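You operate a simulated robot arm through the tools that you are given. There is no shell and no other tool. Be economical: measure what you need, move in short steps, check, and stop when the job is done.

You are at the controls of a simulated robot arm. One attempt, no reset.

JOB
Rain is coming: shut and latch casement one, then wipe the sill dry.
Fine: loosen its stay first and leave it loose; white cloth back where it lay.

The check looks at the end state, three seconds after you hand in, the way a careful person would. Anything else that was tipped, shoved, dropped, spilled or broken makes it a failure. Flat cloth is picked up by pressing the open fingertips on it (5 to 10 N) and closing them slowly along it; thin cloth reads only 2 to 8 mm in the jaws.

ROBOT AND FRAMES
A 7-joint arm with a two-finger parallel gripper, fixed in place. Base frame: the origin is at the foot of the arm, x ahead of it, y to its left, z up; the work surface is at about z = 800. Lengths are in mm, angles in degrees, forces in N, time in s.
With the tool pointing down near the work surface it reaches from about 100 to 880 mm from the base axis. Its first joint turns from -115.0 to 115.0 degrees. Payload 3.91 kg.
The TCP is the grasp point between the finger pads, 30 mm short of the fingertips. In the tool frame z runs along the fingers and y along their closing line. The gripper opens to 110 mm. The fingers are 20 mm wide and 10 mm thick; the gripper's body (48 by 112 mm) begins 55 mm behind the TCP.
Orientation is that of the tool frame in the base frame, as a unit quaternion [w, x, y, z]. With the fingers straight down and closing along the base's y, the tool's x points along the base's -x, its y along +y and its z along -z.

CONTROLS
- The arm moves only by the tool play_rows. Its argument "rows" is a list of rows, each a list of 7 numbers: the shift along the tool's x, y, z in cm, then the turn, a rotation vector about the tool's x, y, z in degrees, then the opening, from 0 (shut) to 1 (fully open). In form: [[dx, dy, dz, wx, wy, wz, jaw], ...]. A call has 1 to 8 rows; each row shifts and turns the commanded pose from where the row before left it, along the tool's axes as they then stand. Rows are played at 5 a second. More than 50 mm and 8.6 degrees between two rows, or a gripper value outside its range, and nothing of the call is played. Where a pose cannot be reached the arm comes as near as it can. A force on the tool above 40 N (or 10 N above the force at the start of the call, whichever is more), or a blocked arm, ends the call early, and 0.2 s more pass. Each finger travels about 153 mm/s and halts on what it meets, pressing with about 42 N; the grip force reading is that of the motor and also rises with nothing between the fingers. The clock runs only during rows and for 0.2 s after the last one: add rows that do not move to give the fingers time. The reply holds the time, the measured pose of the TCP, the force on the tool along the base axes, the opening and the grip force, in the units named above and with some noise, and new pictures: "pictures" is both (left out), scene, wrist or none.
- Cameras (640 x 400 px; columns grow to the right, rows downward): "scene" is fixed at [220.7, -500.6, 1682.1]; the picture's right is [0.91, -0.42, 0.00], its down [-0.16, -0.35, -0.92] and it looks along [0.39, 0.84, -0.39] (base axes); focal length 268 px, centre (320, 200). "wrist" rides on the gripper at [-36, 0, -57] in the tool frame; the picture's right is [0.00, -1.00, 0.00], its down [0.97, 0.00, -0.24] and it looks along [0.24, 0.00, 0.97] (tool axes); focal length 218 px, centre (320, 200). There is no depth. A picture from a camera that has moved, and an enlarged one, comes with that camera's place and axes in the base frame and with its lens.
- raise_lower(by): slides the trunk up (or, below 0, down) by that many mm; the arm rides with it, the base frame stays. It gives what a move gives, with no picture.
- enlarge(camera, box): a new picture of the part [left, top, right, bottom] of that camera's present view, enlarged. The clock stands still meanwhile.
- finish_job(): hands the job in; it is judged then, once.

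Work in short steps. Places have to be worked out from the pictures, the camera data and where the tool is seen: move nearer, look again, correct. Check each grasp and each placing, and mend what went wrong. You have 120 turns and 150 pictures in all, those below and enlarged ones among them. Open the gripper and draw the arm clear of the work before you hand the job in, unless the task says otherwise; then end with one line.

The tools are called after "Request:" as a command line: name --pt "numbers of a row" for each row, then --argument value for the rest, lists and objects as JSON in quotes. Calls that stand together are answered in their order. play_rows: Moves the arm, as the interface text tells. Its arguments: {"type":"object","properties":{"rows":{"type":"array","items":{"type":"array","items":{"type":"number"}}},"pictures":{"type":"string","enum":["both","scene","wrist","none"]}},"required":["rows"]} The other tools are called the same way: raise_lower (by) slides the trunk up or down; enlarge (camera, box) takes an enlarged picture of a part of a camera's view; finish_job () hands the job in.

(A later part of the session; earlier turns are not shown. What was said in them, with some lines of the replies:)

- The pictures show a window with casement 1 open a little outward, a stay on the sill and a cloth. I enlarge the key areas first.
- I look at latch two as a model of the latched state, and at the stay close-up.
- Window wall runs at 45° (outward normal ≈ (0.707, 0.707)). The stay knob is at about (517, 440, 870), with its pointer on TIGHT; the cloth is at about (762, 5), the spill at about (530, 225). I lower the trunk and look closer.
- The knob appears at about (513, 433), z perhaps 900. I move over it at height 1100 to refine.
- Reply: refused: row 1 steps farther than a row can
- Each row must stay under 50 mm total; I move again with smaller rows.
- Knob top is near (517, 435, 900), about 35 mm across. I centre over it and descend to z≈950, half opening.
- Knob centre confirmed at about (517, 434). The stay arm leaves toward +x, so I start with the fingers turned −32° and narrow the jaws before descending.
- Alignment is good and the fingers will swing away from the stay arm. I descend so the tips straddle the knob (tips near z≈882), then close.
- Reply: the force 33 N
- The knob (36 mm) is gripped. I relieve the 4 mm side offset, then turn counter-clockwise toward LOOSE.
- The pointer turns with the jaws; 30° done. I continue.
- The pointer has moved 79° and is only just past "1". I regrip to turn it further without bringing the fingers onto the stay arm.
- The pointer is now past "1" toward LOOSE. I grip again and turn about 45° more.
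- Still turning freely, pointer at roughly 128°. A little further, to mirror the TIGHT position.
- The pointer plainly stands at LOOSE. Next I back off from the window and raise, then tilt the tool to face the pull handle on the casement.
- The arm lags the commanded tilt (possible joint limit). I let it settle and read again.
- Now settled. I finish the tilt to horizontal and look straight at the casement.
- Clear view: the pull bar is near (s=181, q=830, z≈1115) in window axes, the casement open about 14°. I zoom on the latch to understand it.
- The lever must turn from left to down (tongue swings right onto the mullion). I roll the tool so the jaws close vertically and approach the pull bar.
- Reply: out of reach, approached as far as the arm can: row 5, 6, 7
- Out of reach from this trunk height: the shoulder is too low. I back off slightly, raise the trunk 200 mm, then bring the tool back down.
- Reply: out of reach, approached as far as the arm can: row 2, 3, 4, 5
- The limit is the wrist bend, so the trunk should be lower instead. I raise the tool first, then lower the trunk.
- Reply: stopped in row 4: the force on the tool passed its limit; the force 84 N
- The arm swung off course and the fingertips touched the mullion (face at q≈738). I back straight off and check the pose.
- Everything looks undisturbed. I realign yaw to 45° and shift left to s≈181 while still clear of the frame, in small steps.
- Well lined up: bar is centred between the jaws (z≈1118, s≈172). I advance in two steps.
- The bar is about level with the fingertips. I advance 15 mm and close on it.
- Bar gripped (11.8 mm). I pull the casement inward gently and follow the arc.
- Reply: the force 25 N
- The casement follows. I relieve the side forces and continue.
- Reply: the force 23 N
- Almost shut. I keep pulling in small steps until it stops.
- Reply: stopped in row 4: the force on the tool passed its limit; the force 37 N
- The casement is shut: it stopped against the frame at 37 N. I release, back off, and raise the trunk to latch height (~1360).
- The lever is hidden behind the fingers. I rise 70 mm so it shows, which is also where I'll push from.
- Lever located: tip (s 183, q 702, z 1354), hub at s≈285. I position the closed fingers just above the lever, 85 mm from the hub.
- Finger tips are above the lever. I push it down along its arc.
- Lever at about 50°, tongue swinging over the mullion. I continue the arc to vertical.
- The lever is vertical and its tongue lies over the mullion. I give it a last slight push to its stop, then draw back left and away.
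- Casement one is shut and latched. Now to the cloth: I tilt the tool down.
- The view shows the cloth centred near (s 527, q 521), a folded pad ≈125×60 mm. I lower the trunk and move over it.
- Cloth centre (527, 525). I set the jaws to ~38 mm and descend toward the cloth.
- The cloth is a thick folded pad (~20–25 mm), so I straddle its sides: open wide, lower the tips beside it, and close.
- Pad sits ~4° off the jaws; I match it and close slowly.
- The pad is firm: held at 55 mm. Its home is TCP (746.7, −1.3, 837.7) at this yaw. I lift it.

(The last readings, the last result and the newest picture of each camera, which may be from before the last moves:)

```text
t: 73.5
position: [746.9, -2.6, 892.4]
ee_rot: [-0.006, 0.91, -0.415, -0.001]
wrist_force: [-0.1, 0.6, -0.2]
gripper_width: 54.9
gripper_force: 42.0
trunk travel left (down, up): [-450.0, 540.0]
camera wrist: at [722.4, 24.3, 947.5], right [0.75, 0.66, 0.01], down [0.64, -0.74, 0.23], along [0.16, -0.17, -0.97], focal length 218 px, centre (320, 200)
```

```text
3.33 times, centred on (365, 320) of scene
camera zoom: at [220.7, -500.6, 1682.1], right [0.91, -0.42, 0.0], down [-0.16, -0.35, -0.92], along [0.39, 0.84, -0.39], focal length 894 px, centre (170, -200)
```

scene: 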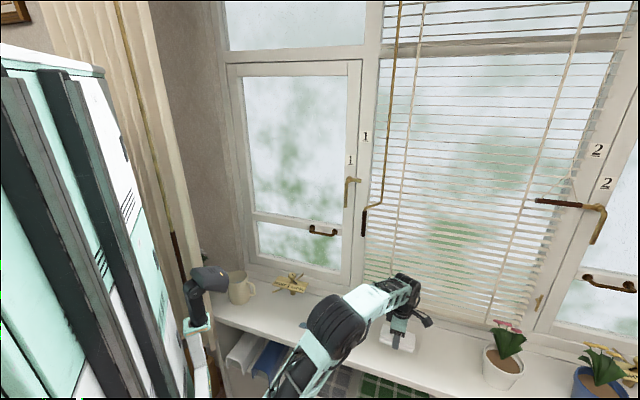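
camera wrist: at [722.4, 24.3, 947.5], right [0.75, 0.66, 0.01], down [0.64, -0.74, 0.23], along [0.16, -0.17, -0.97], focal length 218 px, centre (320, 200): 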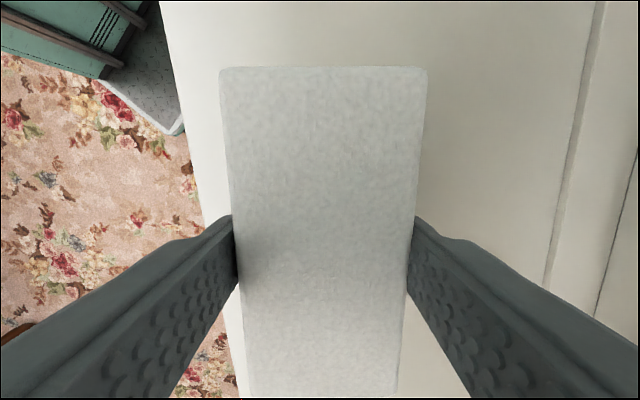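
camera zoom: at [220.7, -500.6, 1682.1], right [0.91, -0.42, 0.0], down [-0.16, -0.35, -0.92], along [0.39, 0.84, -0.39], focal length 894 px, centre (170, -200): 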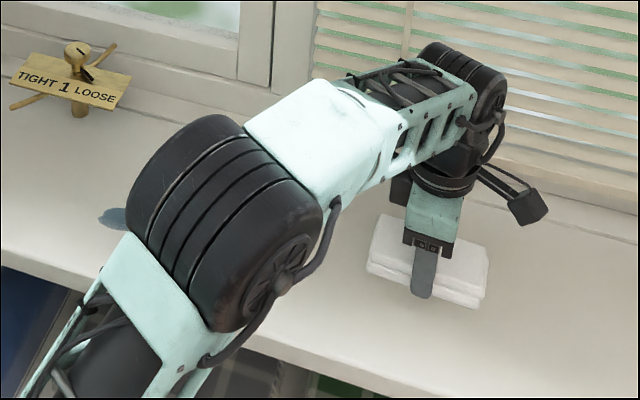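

The pad is held firmly. I carry it to just right of the spill (s≈320, q≈510), staying low but clear.

Request:
play_rows --pt "0 0 0 0 0 -4 0.38" --pt "-4.2 0.3 0 0 0 0 0.38" --pt "-4.2 0.3 0 0 0 0 0.38" --pt "-4.2 0.3 0 0 0 0 0.38" --pt "-4.2 0.3 0 0 0 0 0.38" --pt "-4.2 0.4 0 0 0 0 0.38" --pt "0 0 3 0 0 0 0.38" --pt "0 0 0 0 0 0 0.38"

```text
t: 75.3
position: [587.4, 135.1, 862.2]
ee_rot: [-0.007, 0.924, -0.382, 0.0]
wrist_force: [-0.9, 0.0, -0.5]
gripper_width: 55.0
gripper_force: 41.6
trunk travel left (down, up): [-450.0, 540.0]
camera wrist: at [561.2, 160.1, 918.6], right [0.71, 0.71, 0.01], down [0.69, -0.69, 0.23], along [0.17, -0.16, -0.97], focal length 218 px, centre (320, 200)
```

scene: 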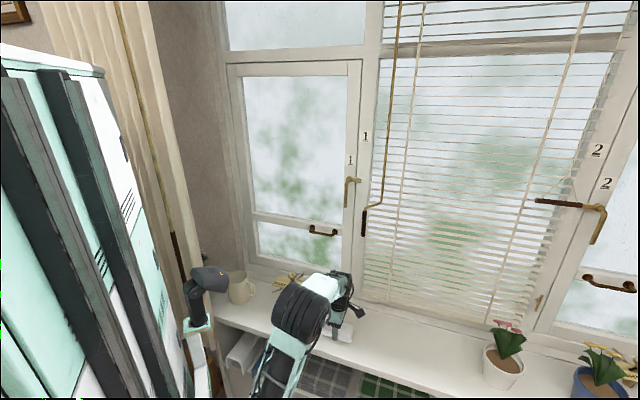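
wrist: 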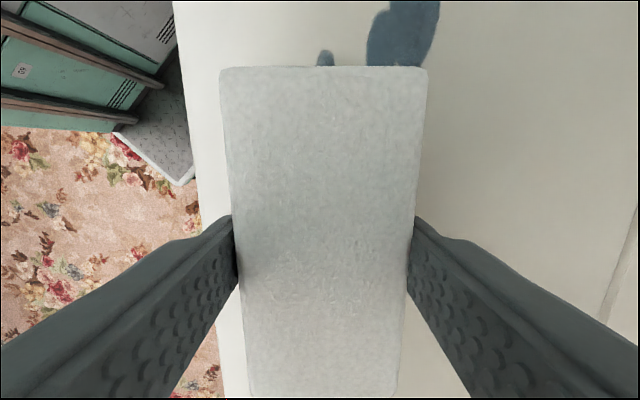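

The spill shows just ahead of the pad. I lower to contact and press lightly.

Request:
play_rows --pt "0 0 1.5 0 0 0 0.38" --pt "0 0 0.9 0 0 0 0.38" --pt "0 0 0.2 0 0 0 0.38" --pt "0 0 0 0 0 0 0.38" --pictures "none"

```text
t: 76.3
position: [587.0, 134.7, 837.1]
ee_rot: [-0.006, 0.924, -0.383, -0.001]
wrist_force: [-0.5, 0.2, 0.4]
gripper_width: 55.1
gripper_force: 41.9
trunk travel left (down, up): [-450.0, 540.0]
```

Request:
play_rows --pt "0 0 0.2 0 0 0 0.38" --pt "0 0 0.1 0 0 0 0.38" --pt "0 0 0 0 0 0 0.38" --pictures "none"

```text
t: 77.1
position: [587.2, 135.6, 836.0]
ee_rot: [-0.007, 0.924, -0.383, 0.001]
wrist_force: [0.7, -1.2, 37.6]
gripper_width: 54.9
gripper_force: 42.1
trunk travel left (down, up): [-450.0, 540.0]
```

Contact at z≈836, pressing a bit hard. I ease off to about 10 N and wipe left across the spill.

Request:
play_rows --pt "0 0 -0.15 0 0 0 0.38" --pt "0 0 0 0 0 0 0.38" --pictures "none"

Request:
play_rows --pt "-2 0 0 0 0 0 0.38" --pt "-2.5 0 0 0 0 0 0.38" --pt "-2.5 0 0 0 0 0 0.38" --pt "-2.5 0 0 0 0 0 0.38" --pt "-2.5 0 0 0 0 0 0.38" --pt "-2.5 0 0 0 0 0 0.38" --pt "-2.5 0 0 0 0 0 0.38" --pt "0 0 0 0 0 0 0.38"

```text
t: 77.7
position: [586.8, 134.8, 836.7]
ee_rot: [-0.007, 0.924, -0.383, 0.0]
wrist_force: [5.6, 1.2, 30.0]
gripper_width: 55.1
gripper_force: 41.9
trunk travel left (down, up): [-450.0, 540.0]
```

```text
t: 79.5
position: [465.2, 256.1, 835.5]
ee_rot: [-0.006, 0.924, -0.382, -0.001]
wrist_force: [2.7, -3.9, 20.6]
gripper_width: 55.3
gripper_force: 41.4
trunk travel left (down, up): [-450.0, 540.0]
camera wrist: at [439.6, 280.6, 891.9], right [0.71, 0.71, 0.01], down [0.69, -0.69, 0.23], along [0.17, -0.16, -0.97], focal length 218 px, centre (320, 200)
```

scene: 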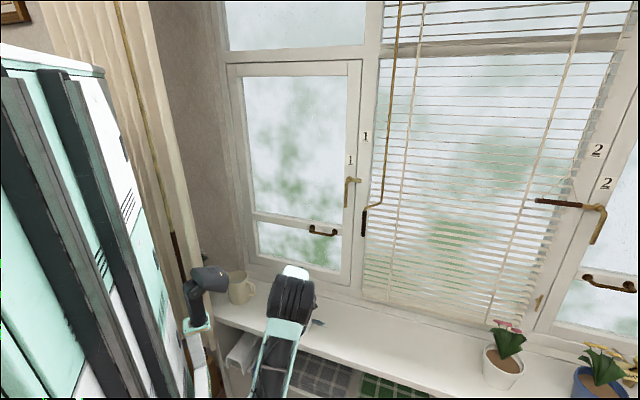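
wrist: 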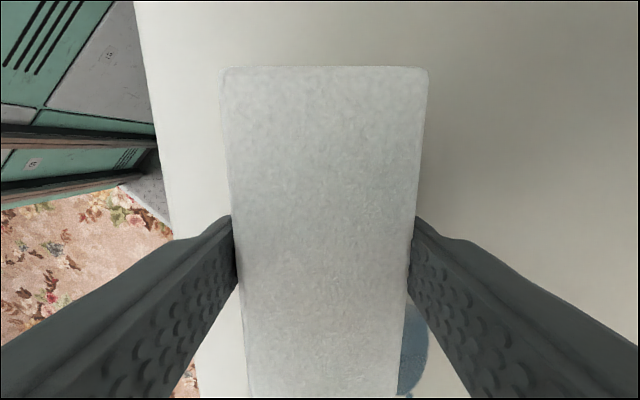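

The first pass wiped its band; residue remains nearer the window. I shift 35 mm toward the window and wipe back right.

Request:
play_rows --pt "0 -1.75 0 0 0 0 0.38" --pt "0 -1.75 0 0 0 0 0.38" --pt "2.5 0 0 0 0 0 0.38" --pt "2.5 0 0 0 0 0 0.38" --pt "2.5 0 0 0 0 0 0.38" --pt "2.5 0 0 0 0 0 0.38" --pt "2.5 0 0 0 0 0 0.38" --pt "2.5 0 0 0 0 0 0.38"

```text
t: 81.3
position: [596.7, 172.9, 835.8]
ee_rot: [-0.006, 0.924, -0.382, -0.001]
wrist_force: [-2.4, 2.1, 7.7]
gripper_width: 54.7
gripper_force: 42.0
trunk travel left (down, up): [-450.0, 540.0]
camera wrist: at [571.6, 198.3, 891.9], right [0.71, 0.71, 0.01], down [0.69, -0.69, 0.23], along [0.17, -0.16, -0.97], focal length 218 px, centre (320, 200)
```

scene: 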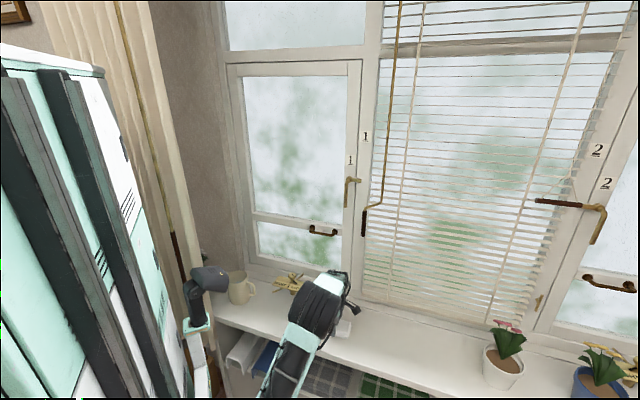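
wrist: 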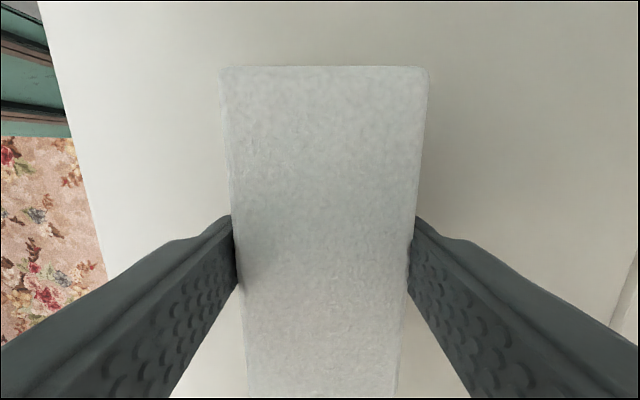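

That looks clean. One more pass closer to the window, leftward, for good measure.

Request:
play_rows --pt "0 -2.2 0 0 0 0 0.38" --pt "-2.5 0 0 0 0 0 0.38" --pt "-3 0 0 0 0 0 0.38" --pt "-3 0 0 0 0 0 0.38" --pt "-3 0 0 0 0 0 0.38" --pt "-2.5 0 0 0 0 0 0.38" --pt "0 2.5 0 0 0 0 0.38" --pt "0 2.0 0 0 0 0 0.38" --pictures "none"

Request:
play_rows --pt "3 0 0 0 0 0 0.38" --pt "3 0 0 0 0 0 0.38" --pt "3 0 0 0 0 0 0.38" --pt "3 0 0 0 0 0 0.38" --pt "3 0 0 0 0 0 0.38" --pt "0 0 -2 0 0 0 0.38" --pt "0 0 -3.5 0 0 0 0.38" --pt "0 0 0 0 0 0 0.38"

```text
t: 83.1
position: [483.4, 256.4, 837.1]
ee_rot: [-0.007, 0.924, -0.383, 0.0]
wrist_force: [0.3, 0.2, -0.5]
gripper_width: 55.0
gripper_force: 42.1
trunk travel left (down, up): [-450.0, 540.0]
```

```text
t: 84.9
position: [587.5, 149.0, 890.5]
ee_rot: [-0.006, 0.924, -0.383, -0.001]
wrist_force: [0.1, 0.6, 0.0]
gripper_width: 55.1
gripper_force: 42.0
trunk travel left (down, up): [-450.0, 540.0]
camera wrist: at [561.8, 175.4, 946.8], right [0.71, 0.71, 0.01], down [0.69, -0.69, 0.23], along [0.17, -0.16, -0.97], focal length 218 px, centre (320, 200)
```

scene: 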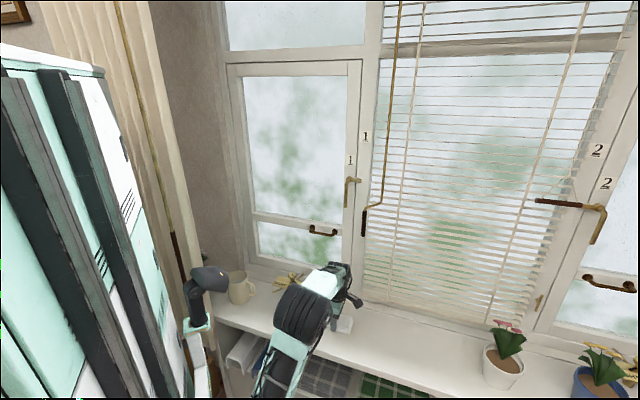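
wrist: 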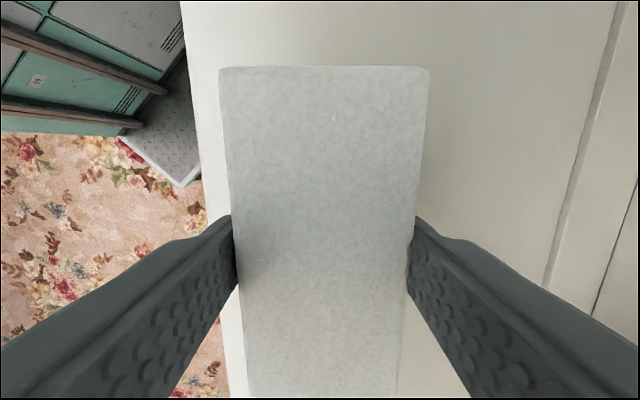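

I raise the pad and look over the wiped area before taking the cloth home.

Request:
play_rows --pt "3 0 -3.5 0 0 0 0.38" --pt "3 0 -3.5 0 0 0 0.38" --pt "3 0 -3.5 0 0 0 0.38" --pt "3 0 -3.5 0 0 0 0.38" --pt "3 0 -3.5 0 0 0 0.38" --pt "3 0 -3.5 0 0 0 0.38" --pt "0 0 0 0 0 0 0.38"

Request:
enlarge --camera "scene" --box '[220, 240, 420, 380]'

```text
t: 86.5
position: [713.9, 21.5, 1099.5]
ee_rot: [-0.007, 0.923, -0.384, -0.001]
wrist_force: [0.1, 0.3, -0.9]
gripper_width: 54.9
gripper_force: 42.2
trunk travel left (down, up): [-450.0, 540.0]
camera wrist: at [689.2, 46.2, 1155.6], right [0.71, 0.71, 0.01], down [0.69, -0.69, 0.23], along [0.17, -0.16, -0.97], focal length 218 px, centre (320, 200)
```

scene: 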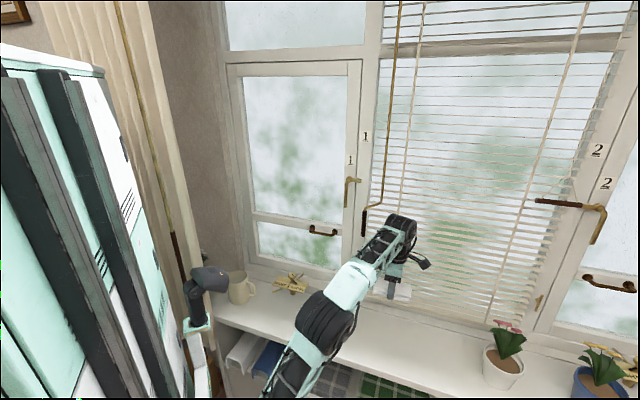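
wrist: 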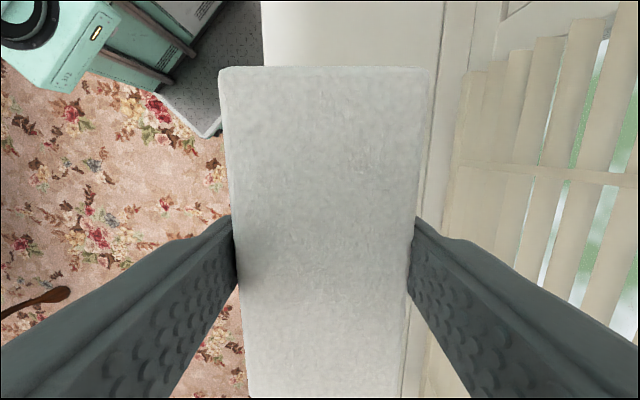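

```text
2.86 times, centred on (320, 310) of scene
camera zoom: at [220.7, -500.6, 1682.1], right [0.91, -0.42, 0.0], down [-0.16, -0.35, -0.92], along [0.39, 0.84, -0.39], focal length 767 px, centre (320, -114)
```

zoom: 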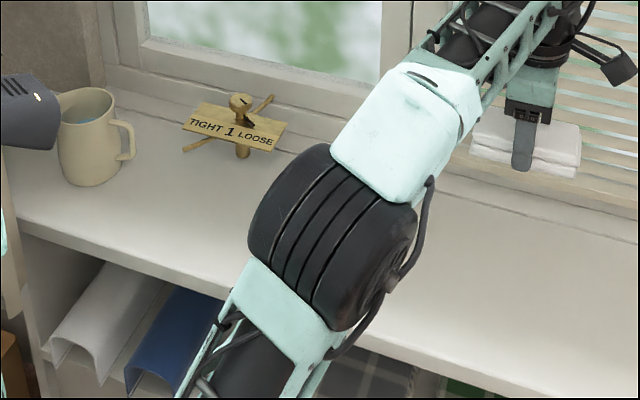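

The elbow hides the spot; I raise the trunk 350 mm to see it.

Request:
raise_lower --by 350

Request:
enlarge --camera "scene" --box '[220, 240, 420, 380]'

```text
t: 90.0
position: [714.6, 22.1, 1448.7]
ee_rot: [-0.007, 0.924, -0.383, 0.0]
wrist_force: [-0.8, -1.1, -1.1]
gripper_width: 55.0
gripper_force: 41.7
trunk travel left (down, up): [-800.0, 190.0]
```

```text
2.86 times, centred on (320, 310) of scene
camera zoom: at [220.7, -500.6, 1682.1], right [0.91, -0.42, 0.0], down [-0.16, -0.35, -0.92], along [0.39, 0.84, -0.39], focal length 767 px, centre (320, -114)
```

zoom: 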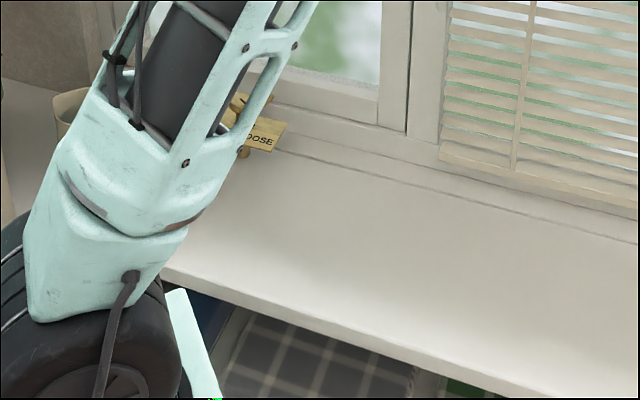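

The sill is dry. I lower the trunk again and take the cloth to its home.

Request:
raise_lower --by -350

Request:
play_rows --pt "2 -0.3 3 0 0 0 0.38" --pt "1.93 -0.32 3.5 0 0 0 0.38" --pt "0 0 4.5 0 0 4 0.38" --pt "0 0 4.5 0 0 0 0.38" --pt "0 0 4.5 0 0 0 0.38" --pt "0 0 3.5 0 0 0 0.38" --pt "0 0 0 0 0 0 0.38" --pictures "wrist"

```text
t: 93.4
position: [715.7, 21.6, 1100.9]
ee_rot: [-0.006, 0.924, -0.382, -0.001]
wrist_force: [0.6, -0.5, 0.0]
gripper_width: 55.1
gripper_force: 41.9
trunk travel left (down, up): [-450.0, 540.0]
```

```text
t: 95.0
position: [747.3, 0.7, 863.6]
ee_rot: [-0.007, 0.91, -0.415, -0.002]
wrist_force: [-0.1, 0.5, -0.1]
gripper_width: 55.1
gripper_force: 41.8
trunk travel left (down, up): [-450.0, 540.0]
camera wrist: at [724.7, 28.0, 920.9], right [0.75, 0.66, 0.01], down [0.64, -0.74, 0.23], along [0.16, -0.17, -0.97], focal length 218 px, centre (320, 200)
```

wrist: 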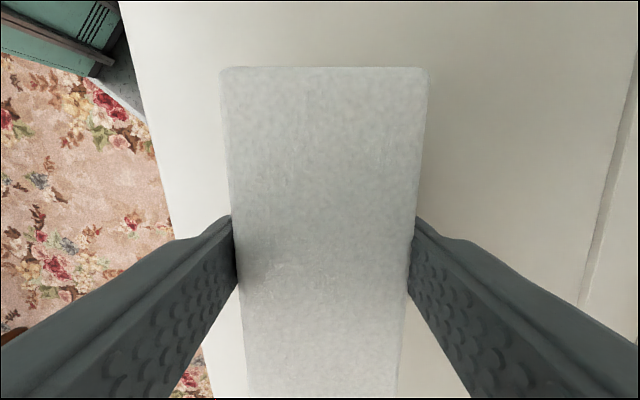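

Request:
play_rows --pt "0 0.1 1.3 0 0 0 0.38" --pt "0 0 1.1 0 0 0 0.38" --pt "0 0 0.3 0 0 0 0.38" --pt "0 0 0 0 0 0 0.38" --pictures "none"

```text
t: 96.0
position: [746.8, -0.1, 837.9]
ee_rot: [-0.006, 0.91, -0.415, -0.001]
wrist_force: [0.1, 0.4, -1.3]
gripper_width: 54.8
gripper_force: 42.2
trunk travel left (down, up): [-450.0, 540.0]
```

At home pose just above contact. I set it the last millimetre or two down, open slowly, and rise.

Request:
play_rows --pt "0 0 0.15 0 0 0 0.38" --pt "0 0 0 0 0 0 0.45" --pt "0 0 0 0 0 0 0.55" --pt "0 0 0 0 0 0 0.75" --pt "0 0 0 0 0 0 0.75" --pt "0 0 -2 0 0 0 0.75" --pt "0 0 -4 0 0 0 0.75" --pt "0 0 -4 0 0 0 0.75"

```text
t: 97.8
position: [745.7, -1.8, 936.4]
ee_rot: [-0.006, 0.91, -0.415, -0.002]
wrist_force: [-0.6, -0.1, -1.1]
gripper_width: 82.2
gripper_force: 0.0
trunk travel left (down, up): [-450.0, 540.0]
camera wrist: at [723.0, 25.5, 992.6], right [0.75, 0.66, 0.01], down [0.64, -0.74, 0.23], along [0.16, -0.17, -0.97], focal length 218 px, centre (320, 200)
```

scene: 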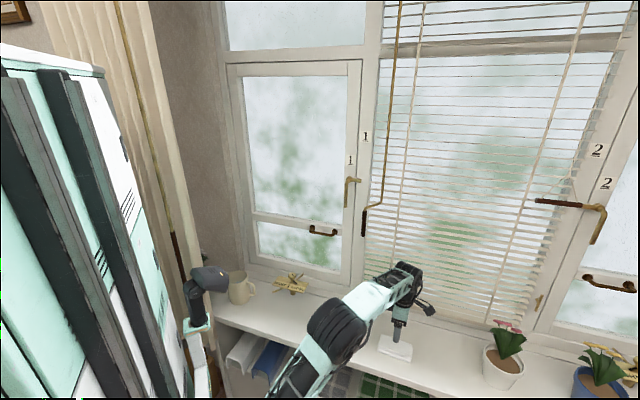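
wrist: 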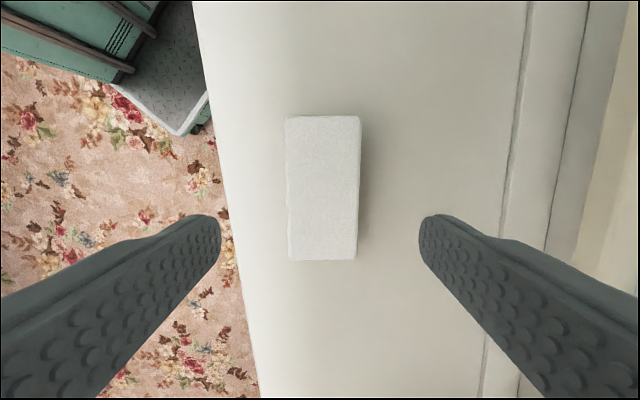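

The cloth is back in place and free of the jaws. I draw the arm up and back, then take a final look.

Request:
play_rows --pt "0 0 -4.5 0 0 0 0.75" --pt "0 0 -4.5 0 0 0 0.75" --pt "0 0 -4.5 0 0 0 0.75" --pt "0 2 -4 0 0 0 0.75" --pt "0 3 -3 0 0 0 0.75" --pt "0 3 -3 0 0 0 0.75" --pt "0 0 0 0 0 0 0.75" --pictures "none"

Request:
raise_lower --by 350

Request:
play_rows --pt "0 0 0 0 0 0 0.75"

Request:
enlarge --camera "scene" --box '[220, 130, 480, 370]'

```text
t: 99.4
position: [686.2, -56.1, 1170.5]
ee_rot: [-0.007, 0.91, -0.415, -0.001]
wrist_force: [0.1, 0.0, 0.1]
gripper_width: 82.5
gripper_force: 0.0
trunk travel left (down, up): [-450.0, 540.0]
```

```text
t: 102.8
position: [684.8, -56.2, 1520.3]
ee_rot: [-0.007, 0.91, -0.415, -0.001]
wrist_force: [-0.2, -0.1, 0.0]
gripper_width: 82.6
gripper_force: 0.0
trunk travel left (down, up): [-800.0, 190.0]
```

```text
t: 103.2
position: [686.1, -56.4, 1520.0]
ee_rot: [-0.006, 0.91, -0.415, -0.001]
wrist_force: [0.3, -0.1, -0.2]
gripper_width: 82.5
gripper_force: 0.1
trunk travel left (down, up): [-800.0, 190.0]
camera wrist: at [663.0, -29.4, 1576.2], right [0.75, 0.66, 0.01], down [0.64, -0.74, 0.23], along [0.16, -0.17, -0.97], focal length 218 px, centre (320, 200)
```

scene: 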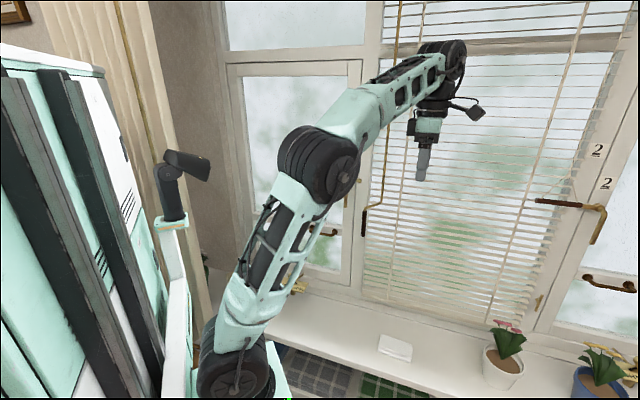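
wrist: 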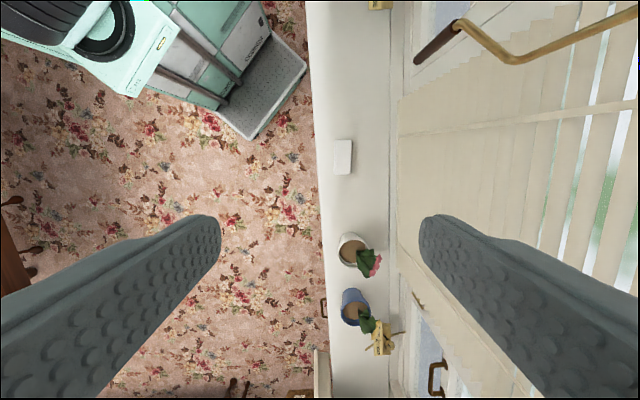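

```text
1.67 times, centred on (350, 250) of scene
camera zoom: at [220.7, -500.6, 1682.1], right [0.91, -0.42, 0.0], down [-0.16, -0.35, -0.92], along [0.39, 0.84, -0.39], focal length 447 px, centre (270, 117)
```

zoom: 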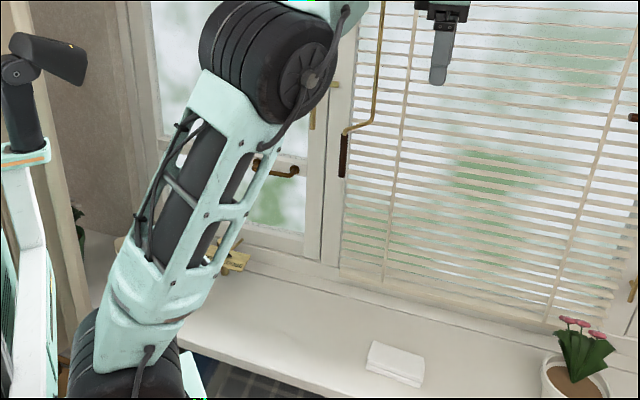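

The casement is shut and latched, the stay points to LOOSE, the sill is dry, the cloth lies where it was, and the arm is clear and open. I hand in.

Request:
finish_job

```text
The job is handed in.
```

Casement one is shut and latched, its stay is loosened and left loose, the sill is wiped dry, and the white cloth is back where it lay; the fingertips bumped the mullion once early on and nothing looked disturbed.
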